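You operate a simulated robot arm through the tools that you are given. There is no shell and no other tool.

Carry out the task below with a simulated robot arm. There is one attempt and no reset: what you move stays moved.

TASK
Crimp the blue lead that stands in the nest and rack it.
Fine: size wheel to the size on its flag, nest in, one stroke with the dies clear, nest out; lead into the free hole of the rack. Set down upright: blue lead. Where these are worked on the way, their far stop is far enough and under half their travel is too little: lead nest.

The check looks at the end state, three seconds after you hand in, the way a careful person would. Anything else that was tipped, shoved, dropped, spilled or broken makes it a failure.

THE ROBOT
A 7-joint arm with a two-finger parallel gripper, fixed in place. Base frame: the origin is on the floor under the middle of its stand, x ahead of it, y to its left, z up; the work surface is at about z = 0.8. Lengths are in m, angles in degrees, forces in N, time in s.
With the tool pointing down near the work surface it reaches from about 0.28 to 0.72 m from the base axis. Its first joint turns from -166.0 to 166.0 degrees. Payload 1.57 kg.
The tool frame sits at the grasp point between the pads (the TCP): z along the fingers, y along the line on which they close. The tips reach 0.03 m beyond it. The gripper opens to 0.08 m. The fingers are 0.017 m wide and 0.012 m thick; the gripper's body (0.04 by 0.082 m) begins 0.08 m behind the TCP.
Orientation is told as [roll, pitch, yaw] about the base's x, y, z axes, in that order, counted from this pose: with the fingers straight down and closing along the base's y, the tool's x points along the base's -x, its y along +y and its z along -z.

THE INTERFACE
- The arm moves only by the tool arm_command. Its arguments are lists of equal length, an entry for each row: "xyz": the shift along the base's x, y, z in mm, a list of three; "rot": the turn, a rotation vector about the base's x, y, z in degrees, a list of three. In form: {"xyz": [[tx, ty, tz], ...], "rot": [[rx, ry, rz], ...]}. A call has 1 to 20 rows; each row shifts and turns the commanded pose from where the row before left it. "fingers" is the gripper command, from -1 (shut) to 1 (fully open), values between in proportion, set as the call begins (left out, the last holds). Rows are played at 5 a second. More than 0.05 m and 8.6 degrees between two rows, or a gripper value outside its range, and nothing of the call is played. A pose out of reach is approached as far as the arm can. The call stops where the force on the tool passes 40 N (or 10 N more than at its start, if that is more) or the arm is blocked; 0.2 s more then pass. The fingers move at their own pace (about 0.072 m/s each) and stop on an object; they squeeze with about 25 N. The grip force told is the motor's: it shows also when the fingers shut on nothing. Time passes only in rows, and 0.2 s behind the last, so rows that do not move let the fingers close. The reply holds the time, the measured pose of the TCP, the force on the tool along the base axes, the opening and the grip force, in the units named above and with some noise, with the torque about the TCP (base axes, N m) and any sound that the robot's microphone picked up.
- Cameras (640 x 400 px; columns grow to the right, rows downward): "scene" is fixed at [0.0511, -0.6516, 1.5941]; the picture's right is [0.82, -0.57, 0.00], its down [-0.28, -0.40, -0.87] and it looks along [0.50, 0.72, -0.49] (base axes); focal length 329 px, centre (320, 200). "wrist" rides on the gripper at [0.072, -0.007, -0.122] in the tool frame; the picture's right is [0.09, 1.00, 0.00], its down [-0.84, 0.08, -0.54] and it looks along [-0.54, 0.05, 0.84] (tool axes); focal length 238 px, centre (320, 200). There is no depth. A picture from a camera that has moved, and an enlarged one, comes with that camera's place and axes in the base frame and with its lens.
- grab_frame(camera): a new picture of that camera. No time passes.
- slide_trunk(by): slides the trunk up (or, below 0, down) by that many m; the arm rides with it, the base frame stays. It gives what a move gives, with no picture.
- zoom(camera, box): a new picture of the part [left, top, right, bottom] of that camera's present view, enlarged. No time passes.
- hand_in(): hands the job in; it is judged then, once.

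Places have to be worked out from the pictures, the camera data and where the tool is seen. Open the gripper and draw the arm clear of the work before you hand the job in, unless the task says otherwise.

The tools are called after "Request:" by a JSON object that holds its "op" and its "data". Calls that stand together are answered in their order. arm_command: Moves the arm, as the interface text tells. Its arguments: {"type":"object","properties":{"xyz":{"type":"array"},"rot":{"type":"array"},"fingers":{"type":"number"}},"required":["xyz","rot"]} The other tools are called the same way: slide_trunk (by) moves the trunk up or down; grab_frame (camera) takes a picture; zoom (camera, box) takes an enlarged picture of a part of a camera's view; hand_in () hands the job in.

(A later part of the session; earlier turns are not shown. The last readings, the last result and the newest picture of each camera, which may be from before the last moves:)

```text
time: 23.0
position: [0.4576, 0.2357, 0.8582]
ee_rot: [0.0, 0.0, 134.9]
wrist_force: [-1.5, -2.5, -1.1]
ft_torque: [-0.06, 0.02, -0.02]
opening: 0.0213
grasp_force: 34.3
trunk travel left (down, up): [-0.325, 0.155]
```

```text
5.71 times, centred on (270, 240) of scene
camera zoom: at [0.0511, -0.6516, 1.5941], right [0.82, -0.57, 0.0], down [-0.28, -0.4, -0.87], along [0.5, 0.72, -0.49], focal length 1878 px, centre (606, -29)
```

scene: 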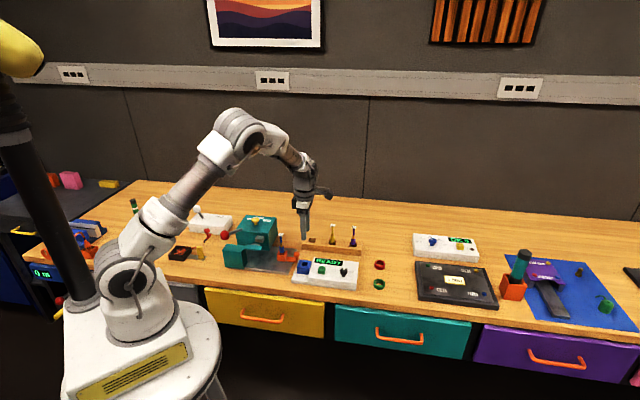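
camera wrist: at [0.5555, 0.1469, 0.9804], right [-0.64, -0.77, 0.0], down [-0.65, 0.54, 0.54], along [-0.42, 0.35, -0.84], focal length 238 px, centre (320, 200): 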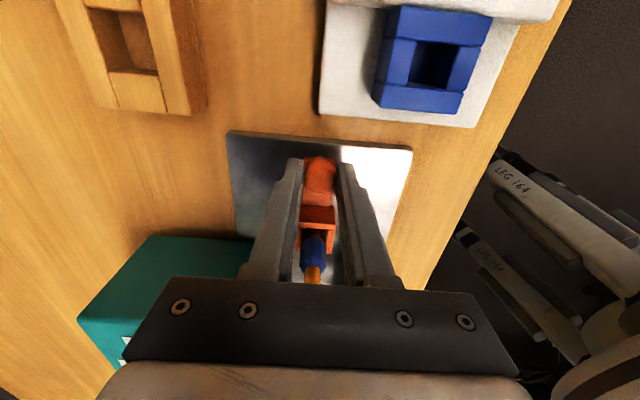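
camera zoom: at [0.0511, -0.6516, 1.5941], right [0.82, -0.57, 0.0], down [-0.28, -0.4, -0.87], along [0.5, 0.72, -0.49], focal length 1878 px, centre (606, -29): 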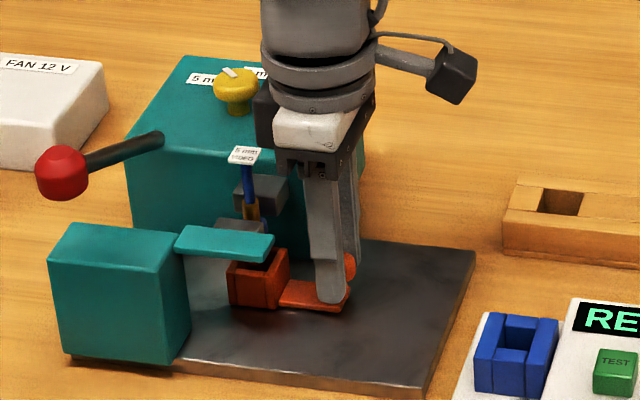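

There is no stop yet and the force is still low. I continue gently.

Request:
{"op": "arm_command", "data": {"xyz": [[-2, 2, 0], [-2, 2, 0], [-2, 2, 0], [-2, 2, 0], [-2, 2, 0]], "rot": [[0, 0, 0], [0, 0, 0], [0, 0, 0], [0, 0, 0], [0, 0, 0]]}}

Request:
{"op": "zoom", "data": {"camera": "scene", "box": [220, 205, 320, 275]}}

Request:
{"op": "grab_frame", "data": {"camera": "wrist"}}

```text
time: 24.2
position: [0.4507, 0.2425, 0.8586]
ee_rot: [0.0, 0.3, 134.8]
wrist_force: [21.3, -19.3, 1.3]
ft_torque: [-0.44, -0.48, 0.01]
opening: 0.0213
grasp_force: 34.4
trunk travel left (down, up): [-0.325, 0.155]
```

```text
5.71 times, centred on (270, 240) of scene
camera zoom: at [0.0511, -0.6516, 1.5941], right [0.82, -0.57, 0.0], down [-0.28, -0.4, -0.87], along [0.5, 0.72, -0.49], focal length 1878 px, centre (606, -29)
```

zoom: 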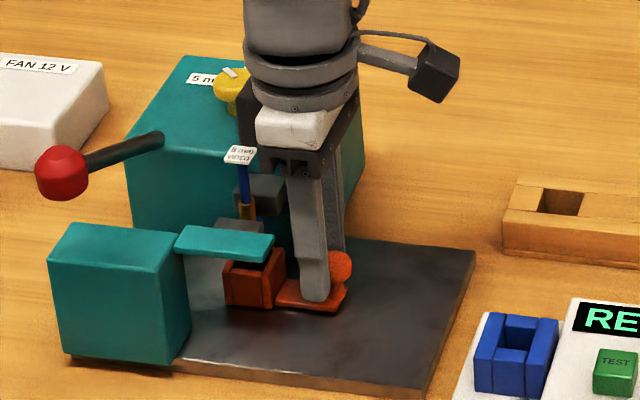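

```text
taken
camera wrist: at [0.5058, 0.1961, 0.9807], right [-0.64, -0.77, 0.0], down [-0.65, 0.54, 0.54], along [-0.41, 0.35, -0.84], focal length 238 px, centre (320, 200)
```

wrist: 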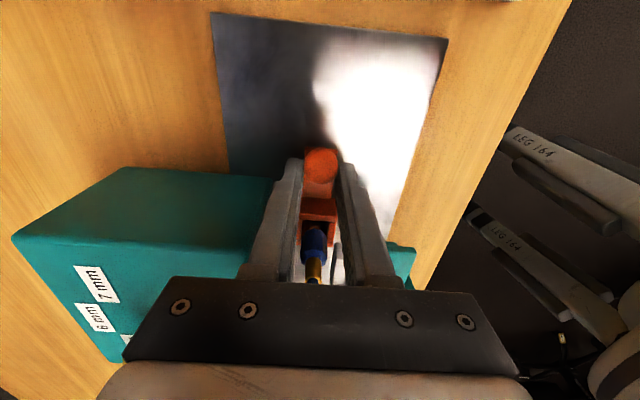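

The force rose to 29 N at a travel of about 97 mm, so the nest is at its far stop with the lead between the dies. I open a little and lift straight up.

Request:
{"op": "arm_command", "data": {"xyz": [[0.7, -0.7, 0], [0, 0, 0], [0, 0, 0], [0, 0, 15], [0, 0, 25], [0, 0, 40], [0, 0, 40]], "rot": [[0, 0, 0], [0, 0, 0], [0, 0, 0], [0, 0, 0], [0, 0, 0], [0, 0, 0], [0, 0, 0]], "fingers": 0}}

Request:
{"op": "zoom", "data": {"camera": "scene", "box": [220, 205, 320, 275]}}

Request:
{"op": "grab_frame", "data": {"camera": "wrist"}}

Request:
{"op": "zoom", "data": {"camera": "wrist", "box": [240, 100, 400, 280]}}

```text
time: 25.8
position: [0.4491, 0.2448, 0.9784]
ee_rot: [-0.1, 0.0, 135.0]
wrist_force: [-0.4, 0.2, -0.8]
ft_torque: [0.01, 0.0, -0.03]
opening: 0.04
grasp_force: 0.1
trunk travel left (down, up): [-0.325, 0.155]
```

```text
5.71 times, centred on (270, 240) of scene
camera zoom: at [0.0511, -0.6516, 1.5941], right [0.82, -0.57, 0.0], down [-0.28, -0.4, -0.87], along [0.5, 0.72, -0.49], focal length 1878 px, centre (606, -29)
```

zoom: 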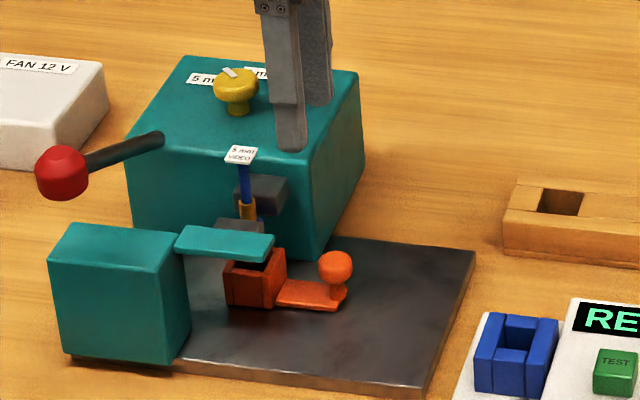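

```text
taken
camera wrist: at [0.5046, 0.1975, 1.101], right [-0.64, -0.77, 0.0], down [-0.65, 0.54, 0.54], along [-0.42, 0.35, -0.84], focal length 238 px, centre (320, 200)
```

wrist: 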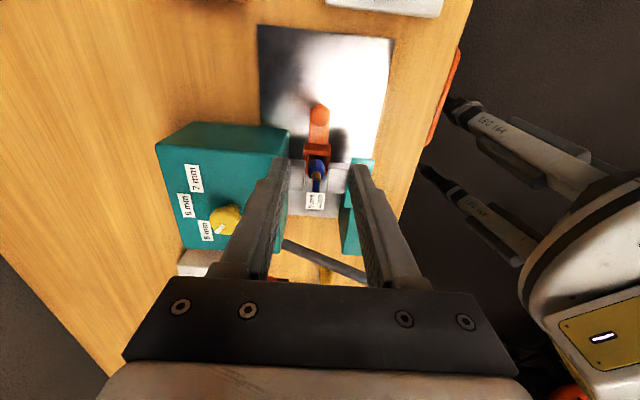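

```text
2.22 times, centred on (320, 190) of wrist
camera zoom: at [0.5046, 0.1975, 1.101], right [-0.64, -0.77, 0.0], down [-0.65, 0.54, 0.54], along [-0.42, 0.35, -0.84], focal length 530 px, centre (320, 222)
```

zoom: 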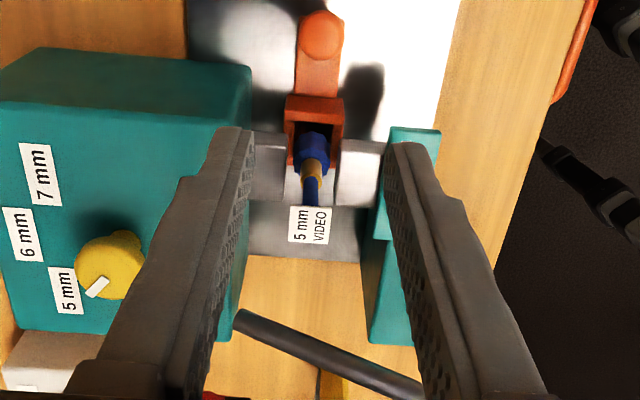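

The nest is fully in and the lead stands between the dies. This view shows the wheel from another side, so I zoom in to double-check its pointer.

Request:
{"op": "zoom", "data": {"camera": "wrist", "box": [160, 150, 270, 250]}}

Request:
{"op": "zoom", "data": {"camera": "scene", "box": [240, 205, 290, 235]}}

```text
4.00 times, centred on (215, 200) of wrist
camera zoom: at [0.5046, 0.1975, 1.101], right [-0.64, -0.77, 0.0], down [-0.65, 0.54, 0.54], along [-0.42, 0.35, -0.84], focal length 953 px, centre (740, 200)
```

zoom: 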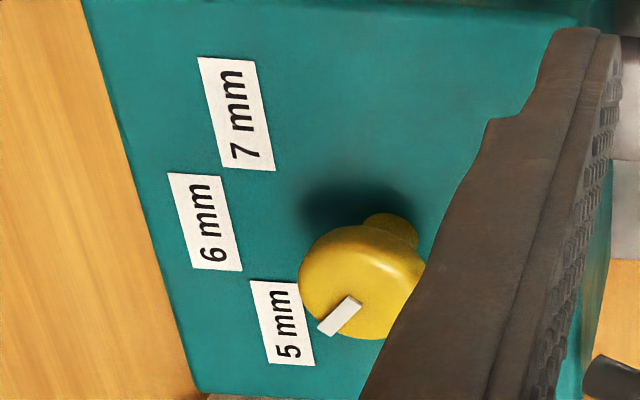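

```text
12.80 times, centred on (265, 220) of scene
camera zoom: at [0.0511, -0.6516, 1.5941], right [0.82, -0.57, 0.0], down [-0.28, -0.4, -0.87], along [0.5, 0.72, -0.49], focal length 4206 px, centre (1024, -56)
```

zoom: 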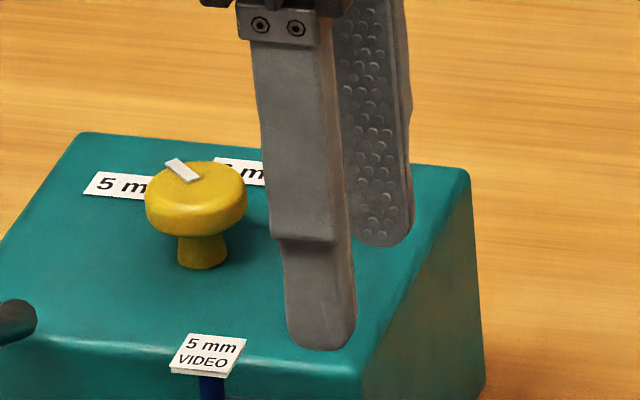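

The pointer lines up with the 5 mm label from this side too, at about 94° against about 91° for the label. Next I rise and swing round to above the lever ball, with the gripper back at yaw 45° so the fingers close across the lever.

Request:
{"op": "arm_command", "data": {"xyz": [[0, 0, 40], [0, 0, 40], [-14.9, 1, 4], [-14.9, 1, 4], [-14.9, 1, 4], [-14.9, 1, 0], [-14.9, 1, 0], [-14.9, 1, 0], [-14.9, 1, 0], [-14.9, 1, 0], [-14.9, 1, 0], [-14.9, 1, 0], [0, 0, 0], [0, 0, 0]], "rot": [[0, 0, 0], [0, 0, 0], [0, 0, -7.5], [0, 0, -7.5], [0, 0, -7.5], [0, 0, -7.5], [0, 0, -7.5], [0, 0, -7.5], [0, 0, -7.5], [0, 0, -7.5], [0, 0, -7.5], [0, 0, -7.5], [0, 0, -7.5], [0, 0, -7.5]], "fingers": 0.2}}

Request:
{"op": "grab_frame", "data": {"camera": "wrist"}}

Request:
{"op": "grab_frame", "data": {"camera": "scene"}}

```text
time: 28.8
position: [0.2982, 0.2547, 1.0702]
ee_rot: [-0.1, 0.0, 44.8]
wrist_force: [0.3, 0.7, 1.0]
ft_torque: [-0.03, 0.02, 0.02]
opening: 0.0478
grasp_force: 0.1
trunk travel left (down, up): [-0.325, 0.155]
```

```text
taken
camera wrist: at [0.2531, 0.1993, 1.1926], right [-0.77, 0.64, 0.0], down [0.54, 0.65, 0.54], along [0.35, 0.42, -0.84], focal length 238 px, centre (320, 200)
```

wrist: 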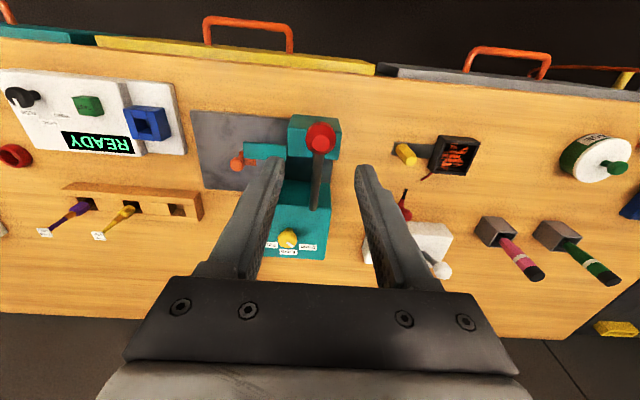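

```text
taken
```

scene: 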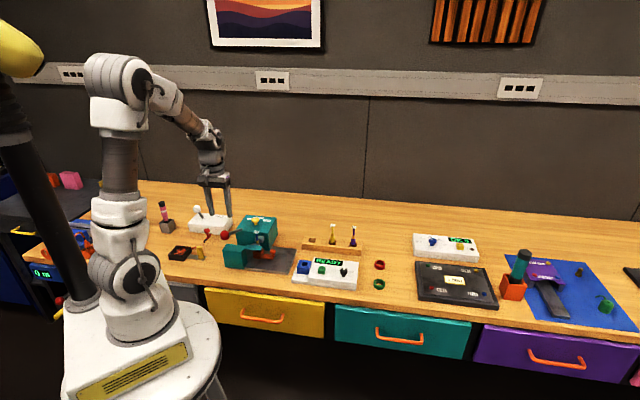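

I put the ball at about (0.300, 0.2555, 0.962), centred between the fingers. I lower onto it, leaving the tips well above the front block.

Request:
{"op": "arm_command", "data": {"xyz": [[1, 0.5, -30], [1, 0.5, -30], [0, 0, -25], [0, 0, -13]], "rot": [[0, 0, 0], [0, 0, 0], [0, 0, 0], [0, 0, 0]]}}

Request:
{"op": "grab_frame", "data": {"camera": "wrist"}}

Request:
{"op": "zoom", "data": {"camera": "scene", "box": [190, 190, 290, 270]}}

```text
time: 29.8
position: [0.3023, 0.2558, 0.972]
ee_rot: [0.0, 0.0, 45.0]
wrist_force: [0.3, 0.4, 0.2]
ft_torque: [0.0, 0.0, 0.01]
opening: 0.0482
grasp_force: 0.1
trunk travel left (down, up): [-0.325, 0.155]
```

```text
taken
camera wrist: at [0.2557, 0.1996, 1.0941], right [-0.77, 0.64, 0.0], down [0.54, 0.65, 0.54], along [0.35, 0.42, -0.84], focal length 238 px, centre (320, 200)
```

wrist: 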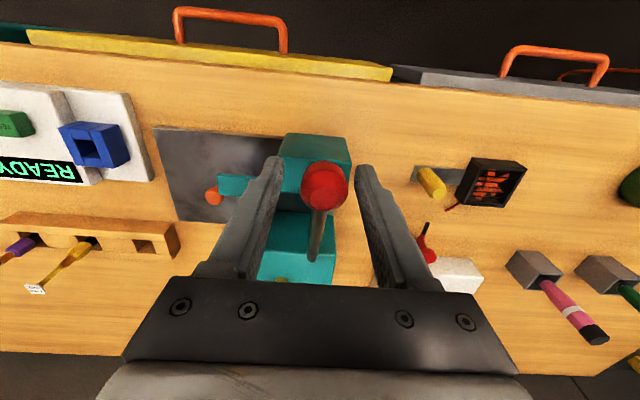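

```text
5.00 times, centred on (240, 230) of scene
camera zoom: at [0.0511, -0.6516, 1.5941], right [0.82, -0.57, 0.0], down [-0.28, -0.4, -0.87], along [0.5, 0.72, -0.49], focal length 1643 px, centre (720, 50)
```

zoom: 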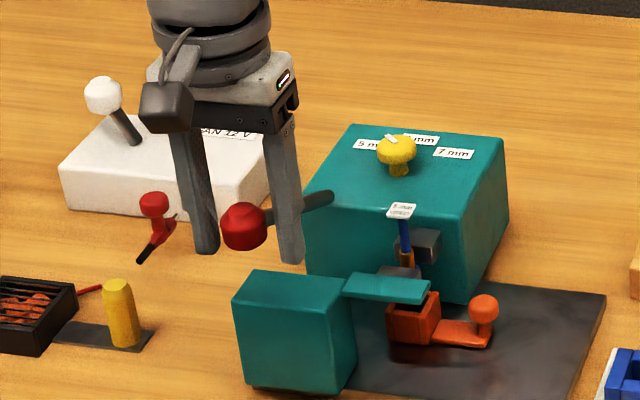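

The ball sits about 3 mm to one side, so I correct that and close on it.

Request:
{"op": "arm_command", "data": {"xyz": [[-2.1, 2, 0], [0, 0, 0]], "rot": [[0, 0, 0], [0, 0, 0]]}}

Request:
{"op": "arm_command", "data": {"xyz": [[0, 0, 0], [0, 0, 0], [0, 0, 0]], "rot": [[0, 0, 0], [0, 0, 0], [0, 0, 0]], "fingers": -1}}

Request:
{"op": "grab_frame", "data": {"camera": "wrist"}}

```text
time: 30.4
position: [0.2985, 0.258, 0.9719]
ee_rot: [-0.1, -0.1, 45.0]
wrist_force: [0.7, 0.2, -0.4]
ft_torque: [0.03, 0.0, -0.01]
opening: 0.0477
grasp_force: 0.0
trunk travel left (down, up): [-0.325, 0.155]
```

```text
time: 31.2
position: [0.3004, 0.2575, 0.9719]
ee_rot: [0.0, 0.0, 45.0]
wrist_force: [3.7, -3.6, -0.9]
ft_torque: [-0.03, -0.03, 0.0]
opening: 0.0287
grasp_force: 38.7
trunk travel left (down, up): [-0.325, 0.155]
```

```text
taken
camera wrist: at [0.2538, 0.2014, 1.0944], right [-0.77, 0.64, 0.0], down [0.54, 0.65, 0.54], along [0.35, 0.42, -0.84], focal length 238 px, centre (320, 200)
```

wrist: 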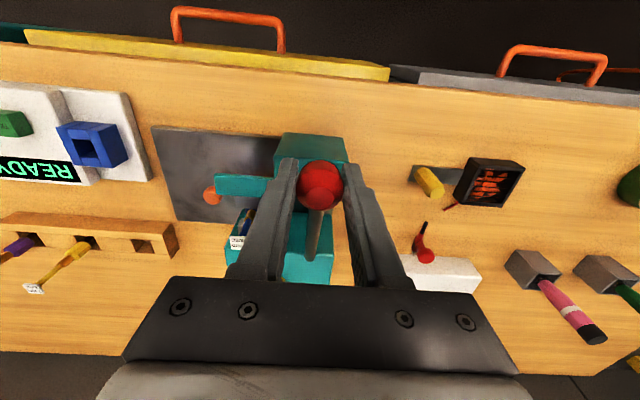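

The ball is held. I draw the lever down along its arc, beginning with two steps.

Request:
{"op": "arm_command", "data": {"xyz": [[-2.2, -2.2, -6], [-2.2, -2.2, -6], [-1.8, -1.8, -6.2], [-1.8, -1.8, -6.3]], "rot": [[0, 0, 0], [0, 0, 0], [0, 0, 0], [0, 0, 0]]}}

Request:
{"op": "zoom", "data": {"camera": "scene", "box": [190, 190, 290, 270]}}

```text
time: 32.2
position: [0.2933, 0.2507, 0.9487]
ee_rot: [0.0, -0.2, 45.0]
wrist_force: [14.8, 2.0, 9.0]
ft_torque: [0.82, -0.8, 0.0]
opening: 0.0288
grasp_force: 38.4
trunk travel left (down, up): [-0.325, 0.155]
```

```text
5.00 times, centred on (240, 230) of scene
camera zoom: at [0.0511, -0.6516, 1.5941], right [0.82, -0.57, 0.0], down [-0.28, -0.4, -0.87], along [0.5, 0.72, -0.49], focal length 1643 px, centre (720, 50)
```

zoom: 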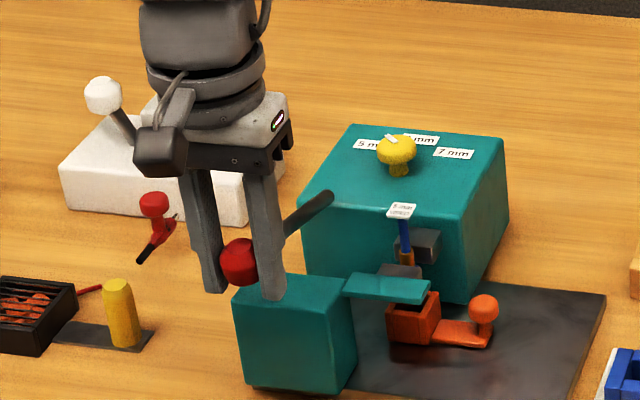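

The lever follows. The side force suggests I am pulling slightly too far forward and off to one side, so I ease that and continue down in small steps.

Request:
{"op": "arm_command", "data": {"xyz": [[0.3, -0.9, -6.4], [-0.1, -0.9, -6.4], [-0.3, -0.8, -6.5], [-0.5, -0.5, -6.5]], "rot": [[0, 0, 0], [0, 0, 0], [0, 0, 0], [0, 0, 0]]}}

Request:
{"op": "zoom", "data": {"camera": "scene", "box": [190, 190, 290, 270]}}

```text
time: 33.2
position: [0.289, 0.2467, 0.9224]
ee_rot: [0.0, 0.1, 45.0]
wrist_force: [-4.1, 1.9, 12.3]
ft_torque: [0.63, -0.56, 0.03]
opening: 0.0291
grasp_force: 38.6
trunk travel left (down, up): [-0.325, 0.155]
```

```text
5.00 times, centred on (240, 230) of scene
camera zoom: at [0.0511, -0.6516, 1.5941], right [0.82, -0.57, 0.0], down [-0.28, -0.4, -0.87], along [0.5, 0.72, -0.49], focal length 1643 px, centre (720, 50)
```

zoom: 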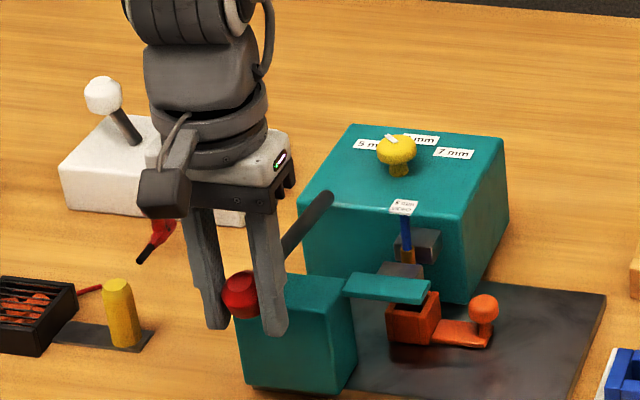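

The forces are now small and well aligned. I continue down the arc.

Request:
{"op": "arm_command", "data": {"xyz": [[-0.6, -0.6, -6.5], [-0.4, -0.4, -6.5], [-0.2, -0.2, -6.5], [0, 0, -6.5]], "rot": [[0, 0, 0], [0, 0, 0], [0, 0, 0], [0, 0, 0]]}}

Request:
{"op": "zoom", "data": {"camera": "scene", "box": [190, 190, 290, 270]}}

```text
time: 34.1
position: [0.2883, 0.2464, 0.9043]
ee_rot: [-0.1, -0.3, 45.1]
wrist_force: [-8.2, -5.6, 28.2]
ft_torque: [0.23, -0.03, 0.02]
opening: 0.0287
grasp_force: 39.1
trunk travel left (down, up): [-0.325, 0.155]
stopped in row 4: the force on the tool passed its limit at 48 N (the readings are from after the stop); the commanded pose is now the measured one
```

```text
5.00 times, centred on (240, 230) of scene
camera zoom: at [0.0511, -0.6516, 1.5941], right [0.82, -0.57, 0.0], down [-0.28, -0.4, -0.87], along [0.5, 0.72, -0.49], focal length 1643 px, centre (720, 50)
```

zoom: 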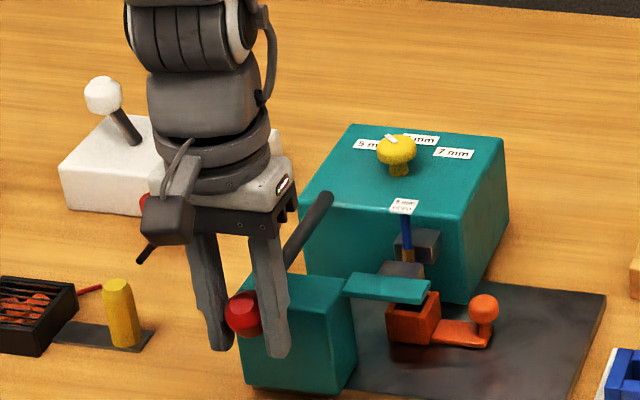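

The call stopped on force at z = 0.904 with no sound reported. I look closely at the dies, to see whether this is the end of the stroke or only the resistance of the crimp.

Request:
{"op": "zoom", "data": {"camera": "scene", "box": [220, 205, 320, 275]}}

Request:
{"op": "zoom", "data": {"camera": "scene", "box": [255, 220, 295, 265]}}

Request:
{"op": "grab_frame", "data": {"camera": "wrist"}}

Request:
{"op": "zoom", "data": {"camera": "wrist", "box": [200, 120, 400, 290]}}

```text
5.71 times, centred on (270, 240) of scene
camera zoom: at [0.0511, -0.6516, 1.5941], right [0.82, -0.57, 0.0], down [-0.28, -0.4, -0.87], along [0.5, 0.72, -0.49], focal length 1878 px, centre (606, -29)
```

zoom: 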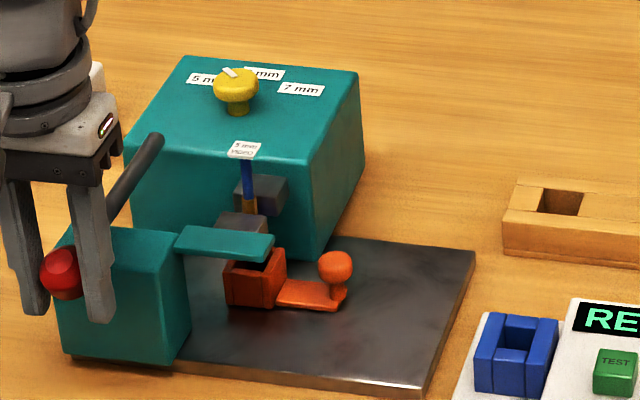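

```text
8.89 times, centred on (275, 242) of scene
camera zoom: at [0.0511, -0.6516, 1.5941], right [0.82, -0.57, 0.0], down [-0.28, -0.4, -0.87], along [0.5, 0.72, -0.49], focal length 2921 px, centre (720, -178)
```

zoom: 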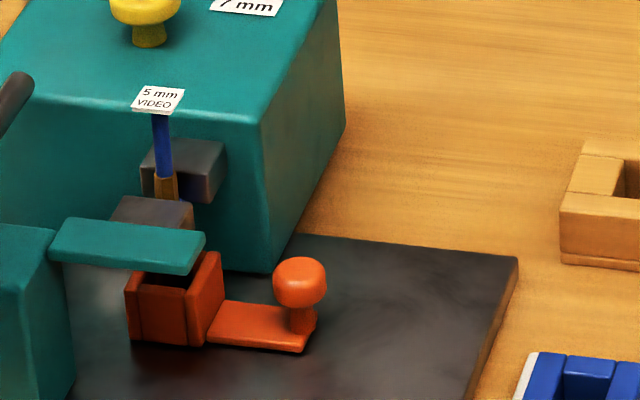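

```text
taken
camera wrist: at [0.2421, 0.1896, 1.0264], right [-0.77, 0.64, 0.0], down [0.53, 0.65, 0.55], along [0.35, 0.42, -0.84], focal length 238 px, centre (320, 200)
```

wrist: 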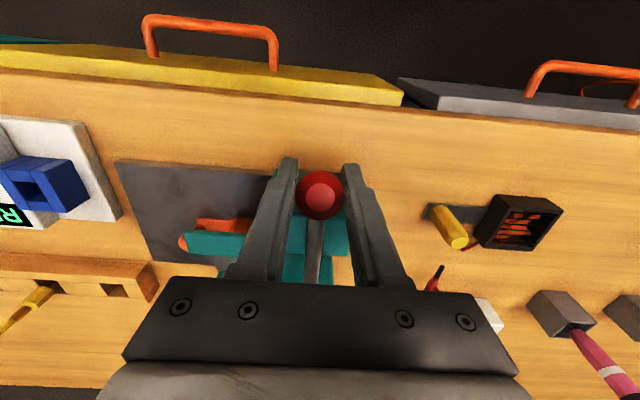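

```text
2.35 times, centred on (300, 205) of wrist
camera zoom: at [0.2421, 0.1896, 1.0264], right [-0.77, 0.64, 0.0], down [0.53, 0.65, 0.55], along [0.35, 0.42, -0.84], focal length 561 px, centre (367, 188)
```

zoom: 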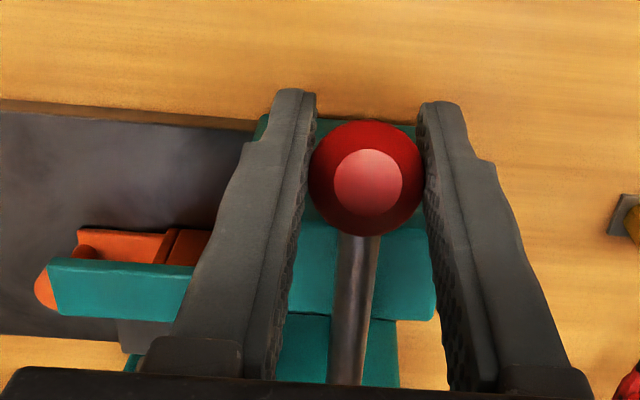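

The front die has moved towards the lead and the lever is near horizontal. I hold the ball and push a little further in 1.5 mm steps, to tell a hard stop from crimp resistance.

Request:
{"op": "arm_command", "data": {"xyz": [[0, 0, -1.5], [0, 0, -1.5], [0, 0, -1.5], [0, 0, -1.5]], "rot": [[0, 0, 0], [0, 0, 0], [0, 0, 0], [0, 0, 0]]}}

Request:
{"op": "zoom", "data": {"camera": "scene", "box": [255, 220, 295, 265]}}

```text
time: 34.5
position: [0.2875, 0.2467, 0.9046]
ee_rot: [-0.2, -0.2, 45.1]
wrist_force: [-7.7, -6.2, 29.0]
ft_torque: [0.11, -0.13, -0.03]
opening: 0.0288
grasp_force: 38.3
trunk travel left (down, up): [-0.325, 0.155]
stopped in row 1: the force on the tool passed its limit at 43 N (the readings are from after the stop); the commanded pose is now the measured one
```

```text
8.89 times, centred on (275, 242) of scene
camera zoom: at [0.0511, -0.6516, 1.5941], right [0.82, -0.57, 0.0], down [-0.28, -0.4, -0.87], along [0.5, 0.72, -0.49], focal length 2921 px, centre (720, -178)
```

zoom: 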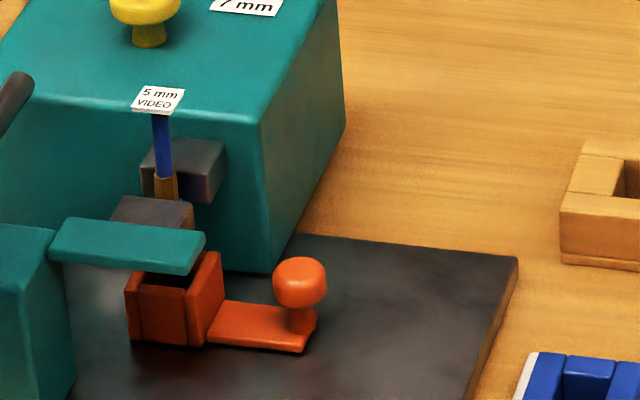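

1.5 mm more raised the force to 43 N with no movement, so this is the hard end of the stroke. From the pictures the die gap has closed from about 23 mm to about 9 mm, onto the sleeve. I bring the lever back up along the same arc, holding the ball.

Request:
{"op": "arm_command", "data": {"xyz": [[0.5, 0, 6], [0.5, 0, 6], [0.5, 0, 6], [1.1, 1, 6.6], [1.1, 1, 6.6], [1.1, 1, 6.6], [1.1, 1, 6.6]], "rot": [[0, 0, 0], [0, 0, 0], [0, 0, 0], [0, 0, 0], [0, 0, 0], [0, 0, 0], [0, 0, 0]]}}

Request:
{"op": "zoom", "data": {"camera": "scene", "box": [255, 220, 295, 265]}}

```text
time: 36.1
position: [0.2944, 0.2532, 0.9473]
ee_rot: [-0.1, -0.2, 45.3]
wrist_force: [-13.8, 10.1, -3.6]
ft_torque: [-0.75, 0.7, 0.08]
opening: 0.0287
grasp_force: 38.5
trunk travel left (down, up): [-0.325, 0.155]
```

```text
8.89 times, centred on (275, 242) of scene
camera zoom: at [0.0511, -0.6516, 1.5941], right [0.82, -0.57, 0.0], down [-0.28, -0.4, -0.87], along [0.5, 0.72, -0.49], focal length 2921 px, centre (720, -178)
```

zoom: 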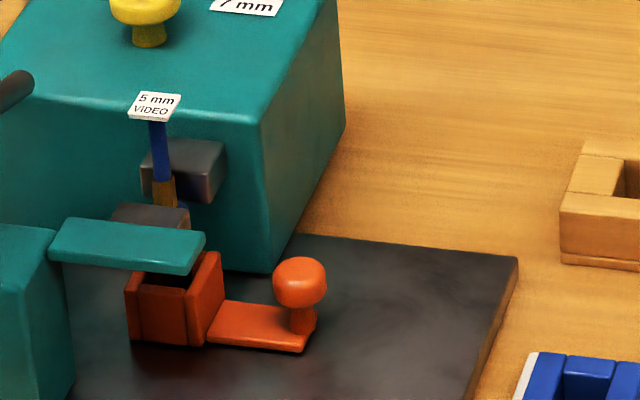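

The side force shows I am about 1 mm off to one side. I correct that while raising the lever the rest of the way.

Request:
{"op": "arm_command", "data": {"xyz": [[0.6, 2.4, 5.8], [1.2, 2.2, 5.8], [1.6, 1.6, 5.8], [1.8, 1.8, 5.8]], "rot": [[0, 0, 0], [0, 0, 0], [0, 0, 0], [0, 0, 0]]}}

Request:
{"op": "zoom", "data": {"camera": "scene", "box": [190, 190, 290, 270]}}

Request:
{"op": "zoom", "data": {"camera": "scene", "box": [220, 205, 320, 275]}}

```text
time: 37.1
position: [0.3012, 0.2586, 0.969]
ee_rot: [0.0, 0.0, 45.0]
wrist_force: [-2.8, 1.0, -29.0]
ft_torque: [0.25, -0.35, 0.01]
opening: 0.0291
grasp_force: 38.1
trunk travel left (down, up): [-0.325, 0.155]
```

```text
5.00 times, centred on (240, 230) of scene
camera zoom: at [0.0511, -0.6516, 1.5941], right [0.82, -0.57, 0.0], down [-0.28, -0.4, -0.87], along [0.5, 0.72, -0.49], focal length 1643 px, centre (720, 50)
```

zoom: 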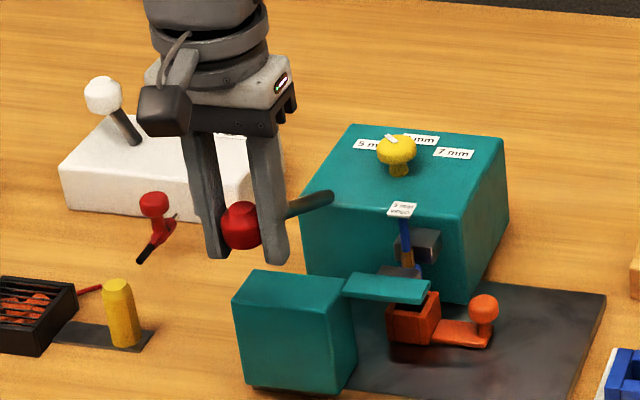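

```text
5.71 times, centred on (270, 240) of scene
camera zoom: at [0.0511, -0.6516, 1.5941], right [0.82, -0.57, 0.0], down [-0.28, -0.4, -0.87], along [0.5, 0.72, -0.49], focal length 1878 px, centre (606, -29)
```

zoom: 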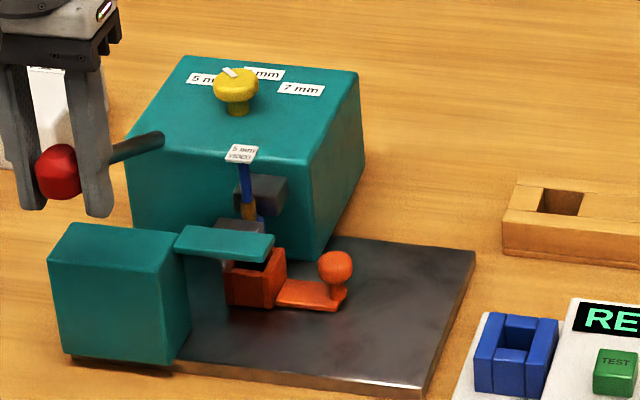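

The lever is back at its upper stop and the dies have reopened. I release the ball and lift straight up.

Request:
{"op": "arm_command", "data": {"xyz": [[0, 0, -1], [0, 0, 0], [0, 0, 0], [0, 0, 20], [0, 0, 40], [0, 0, 40]], "rot": [[0, 0, 0], [0, 0, 0], [0, 0, 0], [0, 0, 0], [0, 0, 0], [0, 0, 0]], "fingers": 0.2}}

Request:
{"op": "zoom", "data": {"camera": "scene", "box": [220, 205, 320, 275]}}

Request:
{"op": "zoom", "data": {"camera": "scene", "box": [255, 220, 295, 265]}}

Request:
{"op": "grab_frame", "data": {"camera": "wrist"}}

```text
time: 38.5
position: [0.3008, 0.258, 1.0691]
ee_rot: [-0.1, -0.2, 45.2]
wrist_force: [0.5, -0.6, 0.8]
ft_torque: [0.0, 0.0, -0.02]
opening: 0.0481
grasp_force: 0.0
trunk travel left (down, up): [-0.325, 0.155]
```

```text
5.71 times, centred on (270, 240) of scene
camera zoom: at [0.0511, -0.6516, 1.5941], right [0.82, -0.57, 0.0], down [-0.28, -0.4, -0.87], along [0.5, 0.72, -0.49], focal length 1878 px, centre (606, -29)
```

zoom: 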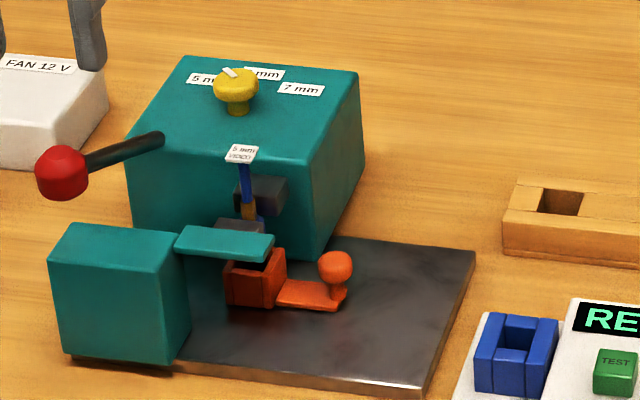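

```text
8.89 times, centred on (275, 242) of scene
camera zoom: at [0.0511, -0.6516, 1.5941], right [0.82, -0.57, 0.0], down [-0.28, -0.4, -0.87], along [0.5, 0.72, -0.49], focal length 2921 px, centre (720, -178)
```

zoom: 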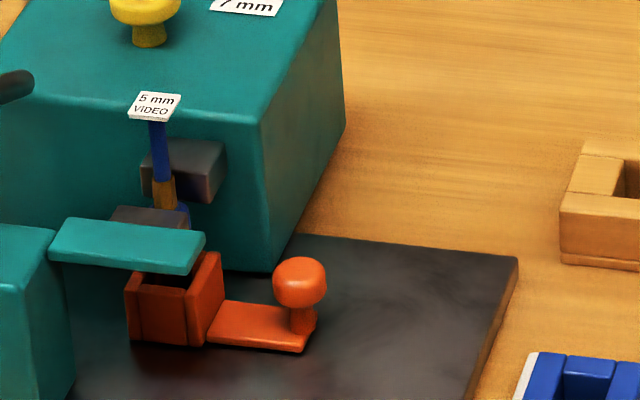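

```text
taken
camera wrist: at [0.2546, 0.2024, 1.1909], right [-0.77, 0.64, 0.0], down [0.53, 0.65, 0.54], along [0.35, 0.42, -0.84], focal length 238 px, centre (320, 200)
```

wrist: 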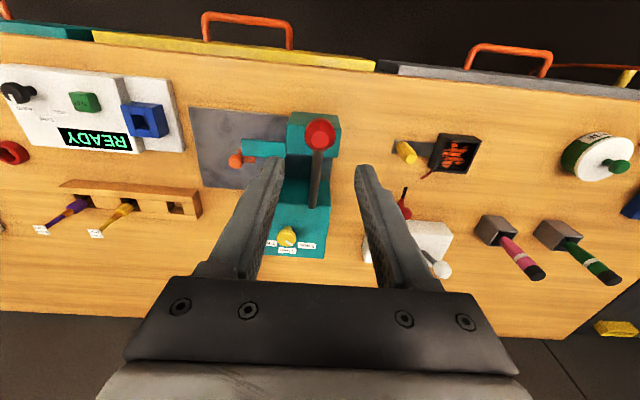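

The lever stayed up and the nest is still in. I go back over the nest knob at yaw 135° to pull the nest out.

Request:
{"op": "arm_command", "data": {"xyz": [[12.6, -1.2, 1], [12.6, -1.2, 1], [12.6, -1.2, 0], [12.6, -1.2, 0], [12.6, -1.2, 0], [12.6, -1.2, 0], [12.6, -1.2, 0], [12.6, -1.2, 0], [12.6, -1.2, 0], [12.6, -1.2, 0], [12.6, -1.2, 0], [12.6, -1.2, 0], [0, 0, -35], [0, 0, -35]], "rot": [[0, 0, 7.5], [0, 0, 7.5], [0, 0, 7.5], [0, 0, 7.5], [0, 0, 7.5], [0, 0, 7.5], [0, 0, 7.5], [0, 0, 7.5], [0, 0, 7.5], [0, 0, 7.5], [0, 0, 7.5], [0, 0, 7.4], [0, 0, 0], [0, 0, 0]], "fingers": 0}}

Request:
{"op": "grab_frame", "data": {"camera": "wrist"}}

Request:
{"op": "zoom", "data": {"camera": "wrist", "box": [240, 100, 400, 280]}}

```text
time: 41.5
position: [0.4529, 0.2442, 1.0014]
ee_rot: [-0.2, -0.2, 135.1]
wrist_force: [0.6, 0.3, 0.7]
ft_torque: [-0.01, 0.02, 0.01]
opening: 0.0399
grasp_force: 0.0
trunk travel left (down, up): [-0.325, 0.155]
```

```text
taken
camera wrist: at [0.5086, 0.1978, 1.1236], right [-0.64, -0.77, 0.0], down [-0.65, 0.53, 0.54], along [-0.42, 0.35, -0.84], focal length 238 px, centre (320, 200)
```

wrist: 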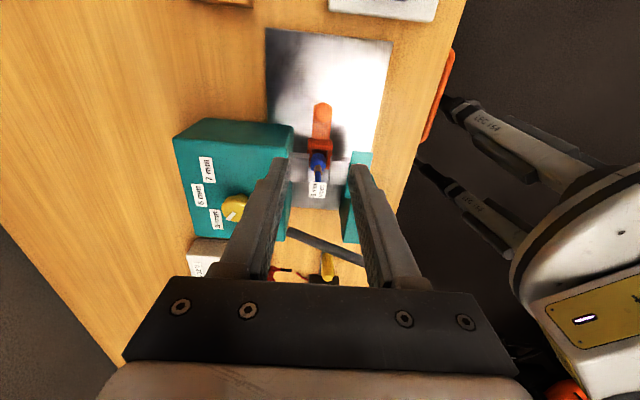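

```text
2.22 times, centred on (320, 190) of wrist
camera zoom: at [0.5086, 0.1978, 1.1236], right [-0.64, -0.77, 0.0], down [-0.65, 0.53, 0.54], along [-0.42, 0.35, -0.84], focal length 530 px, centre (320, 222)
```

zoom: 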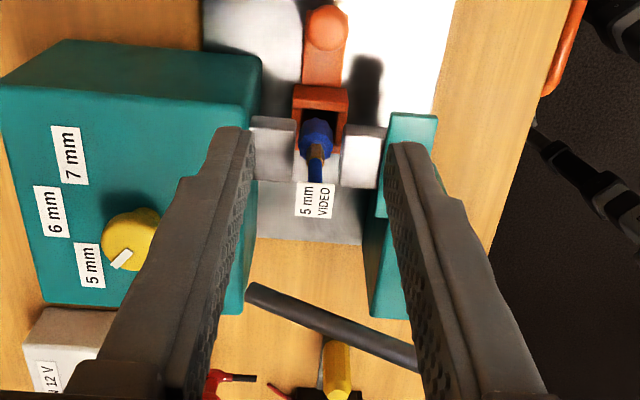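

The knob is now at about (0.458, 0.236, 0.841). I move over it and descend part way, then check again.

Request:
{"op": "arm_command", "data": {"xyz": [[2, -3.4, -20], [1.7, -3.4, -30], [0, 0, -30], [0, 0, -20]], "rot": [[0, 0, 0], [0, 0, 0], [0, 0, 0], [0, 0, 0]]}}

Request:
{"op": "grab_frame", "data": {"camera": "wrist"}}

Request:
{"op": "zoom", "data": {"camera": "scene", "box": [220, 205, 320, 275]}}

```text
time: 42.5
position: [0.4558, 0.2368, 0.901]
ee_rot: [-0.1, -0.2, 135.0]
wrist_force: [0.7, 0.4, 0.0]
ft_torque: [0.0, 0.0, -0.03]
opening: 0.0401
grasp_force: 0.1
trunk travel left (down, up): [-0.325, 0.155]
```

```text
taken
camera wrist: at [0.5122, 0.1908, 1.0226], right [-0.64, -0.77, 0.0], down [-0.65, 0.53, 0.55], along [-0.42, 0.35, -0.84], focal length 238 px, centre (320, 200)
```

wrist: 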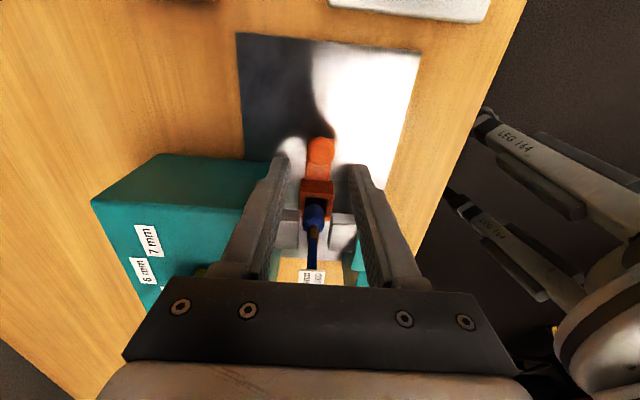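

```text
5.71 times, centred on (270, 240) of scene
camera zoom: at [0.0511, -0.6516, 1.5941], right [0.82, -0.57, 0.0], down [-0.28, -0.4, -0.87], along [0.5, 0.72, -0.49], focal length 1878 px, centre (606, -29)
```

zoom: 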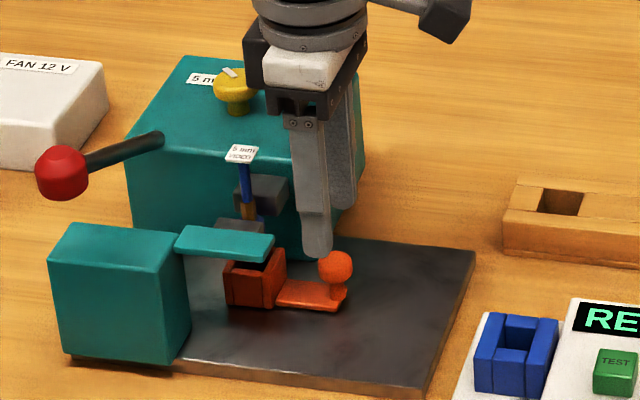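

The knob is centred between the fingers, so I descend the last part and close on it.

Request:
{"op": "arm_command", "data": {"xyz": [[0, 0, -15], [0, 0, -15], [0, 0, -12.5]], "rot": [[0, 0, 0], [0, 0, 0], [0, 0, 0]]}}

Request:
{"op": "arm_command", "data": {"xyz": [[0, 0, 0], [0, 0, 0], [0, 0, 0]], "rot": [[0, 0, 0], [0, 0, 0], [0, 0, 0]], "fingers": -1}}

Request:
{"op": "grab_frame", "data": {"camera": "wrist"}}

```text
time: 43.3
position: [0.4554, 0.2378, 0.8585]
ee_rot: [-0.1, -0.2, 135.0]
wrist_force: [0.5, 0.7, -0.3]
ft_torque: [0.01, 0.0, 0.01]
opening: 0.0399
grasp_force: 0.1
trunk travel left (down, up): [-0.325, 0.155]
```

```text
time: 44.1
position: [0.4548, 0.2371, 0.8591]
ee_rot: [0.0, -0.3, 135.0]
wrist_force: [-1.4, -2.4, -0.5]
ft_torque: [-0.1, -0.05, 0.01]
opening: 0.0213
grasp_force: 34.6
trunk travel left (down, up): [-0.325, 0.155]
```

```text
taken
camera wrist: at [0.5115, 0.1906, 0.9806], right [-0.64, -0.77, 0.0], down [-0.65, 0.54, 0.55], along [-0.42, 0.35, -0.84], focal length 238 px, centre (320, 200)
```

wrist: 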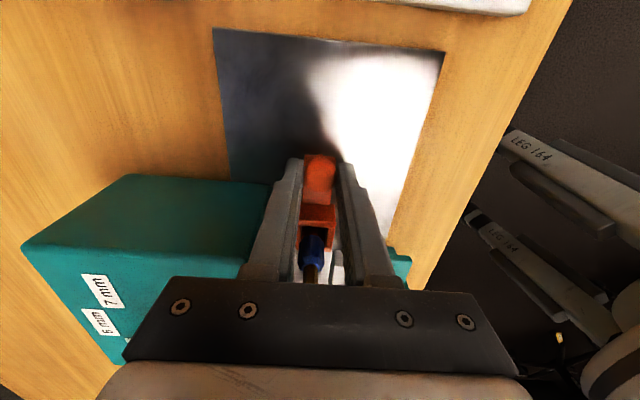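

The ball is gripped. I pull the nest out along (+x, -y).

Request:
{"op": "arm_command", "data": {"xyz": [[3, -3, 0], [5, -5, 0], [5, -5, 0], [5, -5, 0], [5, -5, 0], [5, -5, 0], [5, -5, 0]], "rot": [[0, 0, 0], [0, 0, 0], [0, 0, 0], [0, 0, 0], [0, 0, 0], [0, 0, 0], [0, 0, 0]]}}

Request:
{"op": "zoom", "data": {"camera": "scene", "box": [220, 205, 320, 275]}}

```text
time: 45.7
position: [0.4885, 0.2037, 0.8593]
ee_rot: [0.0, -0.3, 135.0]
wrist_force: [-2.7, -1.5, -5.2]
ft_torque: [0.24, 0.26, -0.01]
opening: 0.021
grasp_force: 35.2
trunk travel left (down, up): [-0.325, 0.155]
```

```text
5.71 times, centred on (270, 240) of scene
camera zoom: at [0.0511, -0.6516, 1.5941], right [0.82, -0.57, 0.0], down [-0.28, -0.4, -0.87], along [0.5, 0.72, -0.49], focal length 1878 px, centre (606, -29)
```

zoom: 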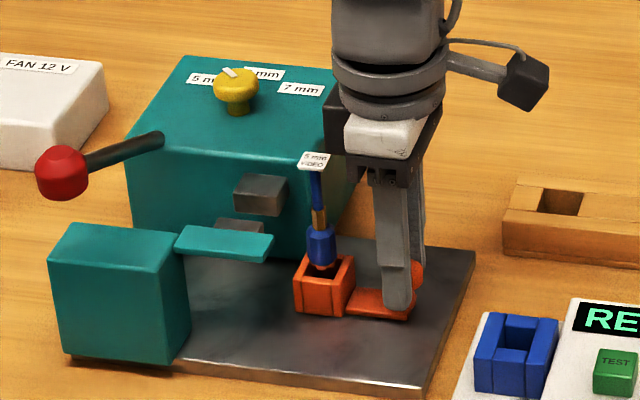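

The nest comes along with the lead still standing in it. I continue to the outer stop.

Request:
{"op": "arm_command", "data": {"xyz": [[5, -5, 0], [5, -5, 0], [5, -5, 0], [5, -5, 0], [5, -5, 0], [4, -4, 0]], "rot": [[0, 0, 0], [0, 0, 0], [0, 0, 0], [0, 0, 0], [0, 0, 0], [0, 0, 0]]}}

Request:
{"op": "arm_command", "data": {"xyz": [[1.5, -1.5, 0], [1.5, -1.5, 0], [1.5, -1.5, 0], [1.5, -1.5, 0]], "rot": [[0, 0, 0], [0, 0, 0], [0, 0, 0], [0, 0, 0]]}}

Request:
{"op": "zoom", "data": {"camera": "scene", "box": [220, 205, 320, 275]}}

```text
time: 47.1
position: [0.5179, 0.1749, 0.8586]
ee_rot: [0.0, -0.1, 134.9]
wrist_force: [-2.8, -1.8, -4.8]
ft_torque: [0.03, 0.07, 0.0]
opening: 0.0215
grasp_force: 34.3
trunk travel left (down, up): [-0.325, 0.155]
```

```text
time: 48.1
position: [0.5191, 0.1723, 0.8593]
ee_rot: [0.0, -0.5, 135.2]
wrist_force: [-26.6, 12.9, 0.0]
ft_torque: [0.3, 0.59, -0.04]
opening: 0.0213
grasp_force: 33.8
trunk travel left (down, up): [-0.325, 0.155]
```

```text
5.71 times, centred on (270, 240) of scene
camera zoom: at [0.0511, -0.6516, 1.5941], right [0.82, -0.57, 0.0], down [-0.28, -0.4, -0.87], along [0.5, 0.72, -0.49], focal length 1878 px, centre (606, -29)
```

zoom: 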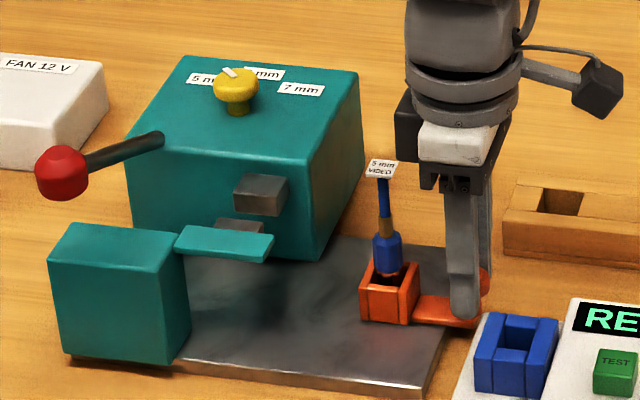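

The outer stop is reached, with the force up to 30 N at the knob's original place. I relieve the push, open slightly and lift straight up.

Request:
{"op": "arm_command", "data": {"xyz": [[-2.5, 2.5, 0], [0, 0, 0], [0, 0, 0]], "rot": [[0, 0, 0], [0, 0, 0], [0, 0, 0]], "fingers": 0}}

Request:
{"op": "arm_command", "data": {"xyz": [[0, 0, 15], [0, 0, 25], [0, 0, 40], [0, 0, 40]], "rot": [[0, 0, 0], [0, 0, 0], [0, 0, 0], [0, 0, 0]]}}

Request:
{"op": "zoom", "data": {"camera": "scene", "box": [250, 215, 330, 275]}}

Request:
{"op": "zoom", "data": {"camera": "scene", "box": [270, 225, 300, 265]}}

Request:
{"op": "grab_frame", "data": {"camera": "wrist"}}

```text
time: 48.9
position: [0.5219, 0.1722, 0.8589]
ee_rot: [-0.1, -0.2, 135.1]
wrist_force: [0.5, -0.1, -0.9]
ft_torque: [0.0, 0.03, -0.06]
opening: 0.0397
grasp_force: 0.1
trunk travel left (down, up): [-0.325, 0.155]
```

```text
time: 49.9
position: [0.5189, 0.1731, 0.9782]
ee_rot: [0.0, -0.1, 135.1]
wrist_force: [0.2, -0.2, -0.4]
ft_torque: [-0.01, -0.02, -0.01]
opening: 0.0397
grasp_force: 0.2
trunk travel left (down, up): [-0.325, 0.155]
```

```text
6.67 times, centred on (290, 245) of scene
camera zoom: at [0.0511, -0.6516, 1.5941], right [0.82, -0.57, 0.0], down [-0.28, -0.4, -0.87], along [0.5, 0.72, -0.49], focal length 2190 px, centre (520, -100)
```

zoom: 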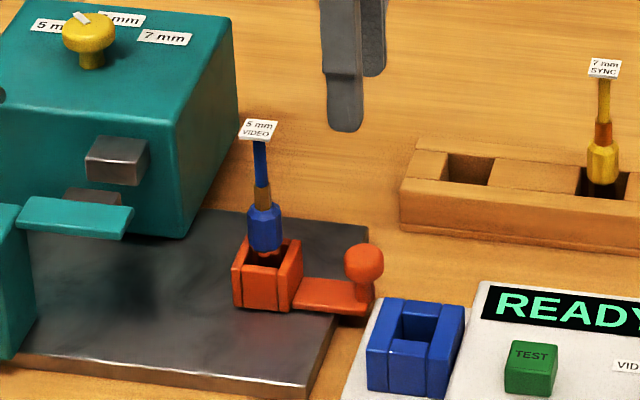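

```text
10.00 times, centred on (285, 245) of scene
camera zoom: at [0.0511, -0.6516, 1.5941], right [0.82, -0.57, 0.0], down [-0.28, -0.4, -0.87], along [0.5, 0.72, -0.49], focal length 3286 px, centre (670, -250)
```

zoom: 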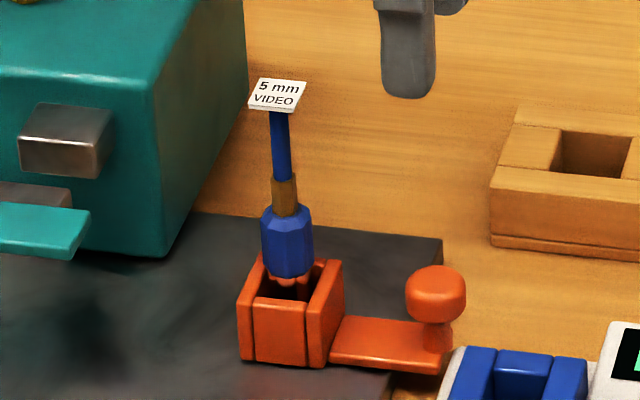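

```text
taken
camera wrist: at [0.5766, 0.1256, 1.1003], right [-0.64, -0.77, 0.0], down [-0.65, 0.53, 0.55], along [-0.42, 0.35, -0.84], focal length 238 px, centre (320, 200)
```

wrist: 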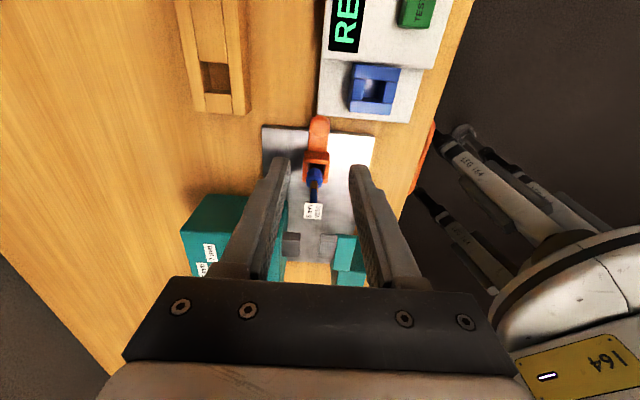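

The lead is back out, and its sleeve looks darker than before, so the stroke acted on it. I zoom in to compare the sleeve with the two racked leads.

Request:
{"op": "zoom", "data": {"camera": "scene", "box": [275, 232, 295, 252]}}

Request:
{"op": "zoom", "data": {"camera": "scene", "box": [322, 220, 362, 250]}}

Request:
{"op": "zoom", "data": {"camera": "wrist", "box": [290, 150, 340, 225]}}

```text
16.00 times, centred on (285, 242) of scene
camera zoom: at [0.0511, -0.6516, 1.5941], right [0.82, -0.57, 0.0], down [-0.28, -0.4, -0.87], along [0.5, 0.72, -0.49], focal length 5257 px, centre (880, -472)
```

zoom: 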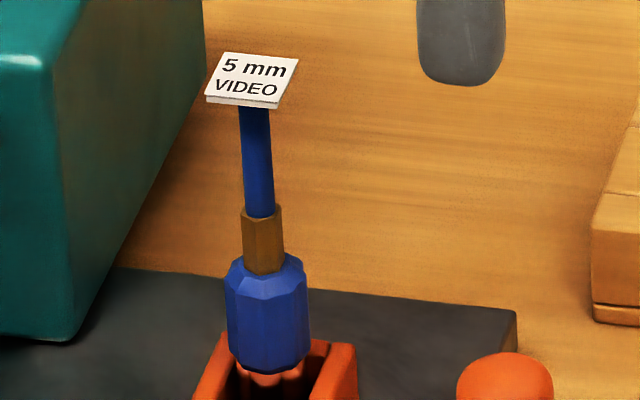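

```text
13.33 times, centred on (342, 235) of scene
camera zoom: at [0.0511, -0.6516, 1.5941], right [0.82, -0.57, 0.0], down [-0.28, -0.4, -0.87], along [0.5, 0.72, -0.49], focal length 4381 px, centre (27, -267)
```

zoom: 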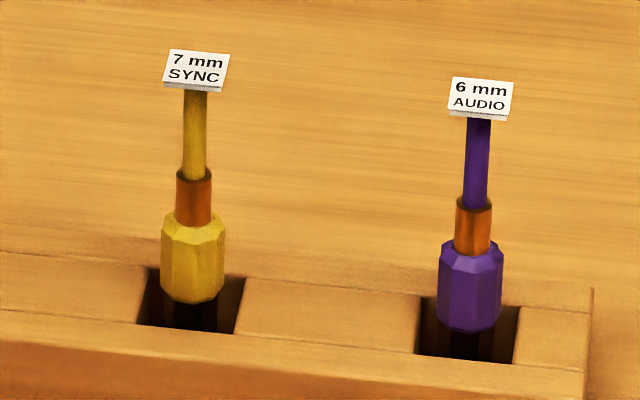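

```text
5.33 times, centred on (315, 188) of wrist
camera zoom: at [0.5766, 0.1256, 1.1003], right [-0.64, -0.77, 0.0], down [-0.65, 0.53, 0.55], along [-0.42, 0.35, -0.84], focal length 1271 px, centre (347, 267)
```

zoom: 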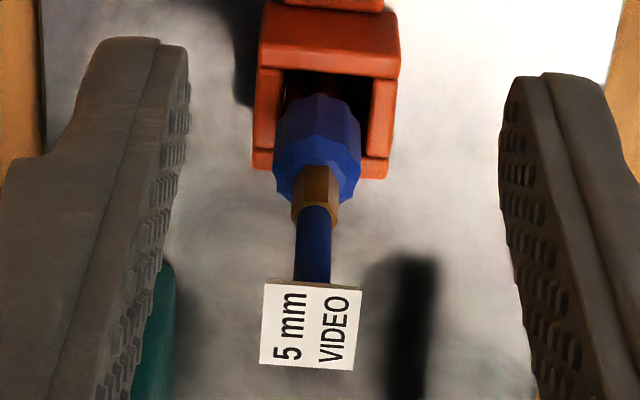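

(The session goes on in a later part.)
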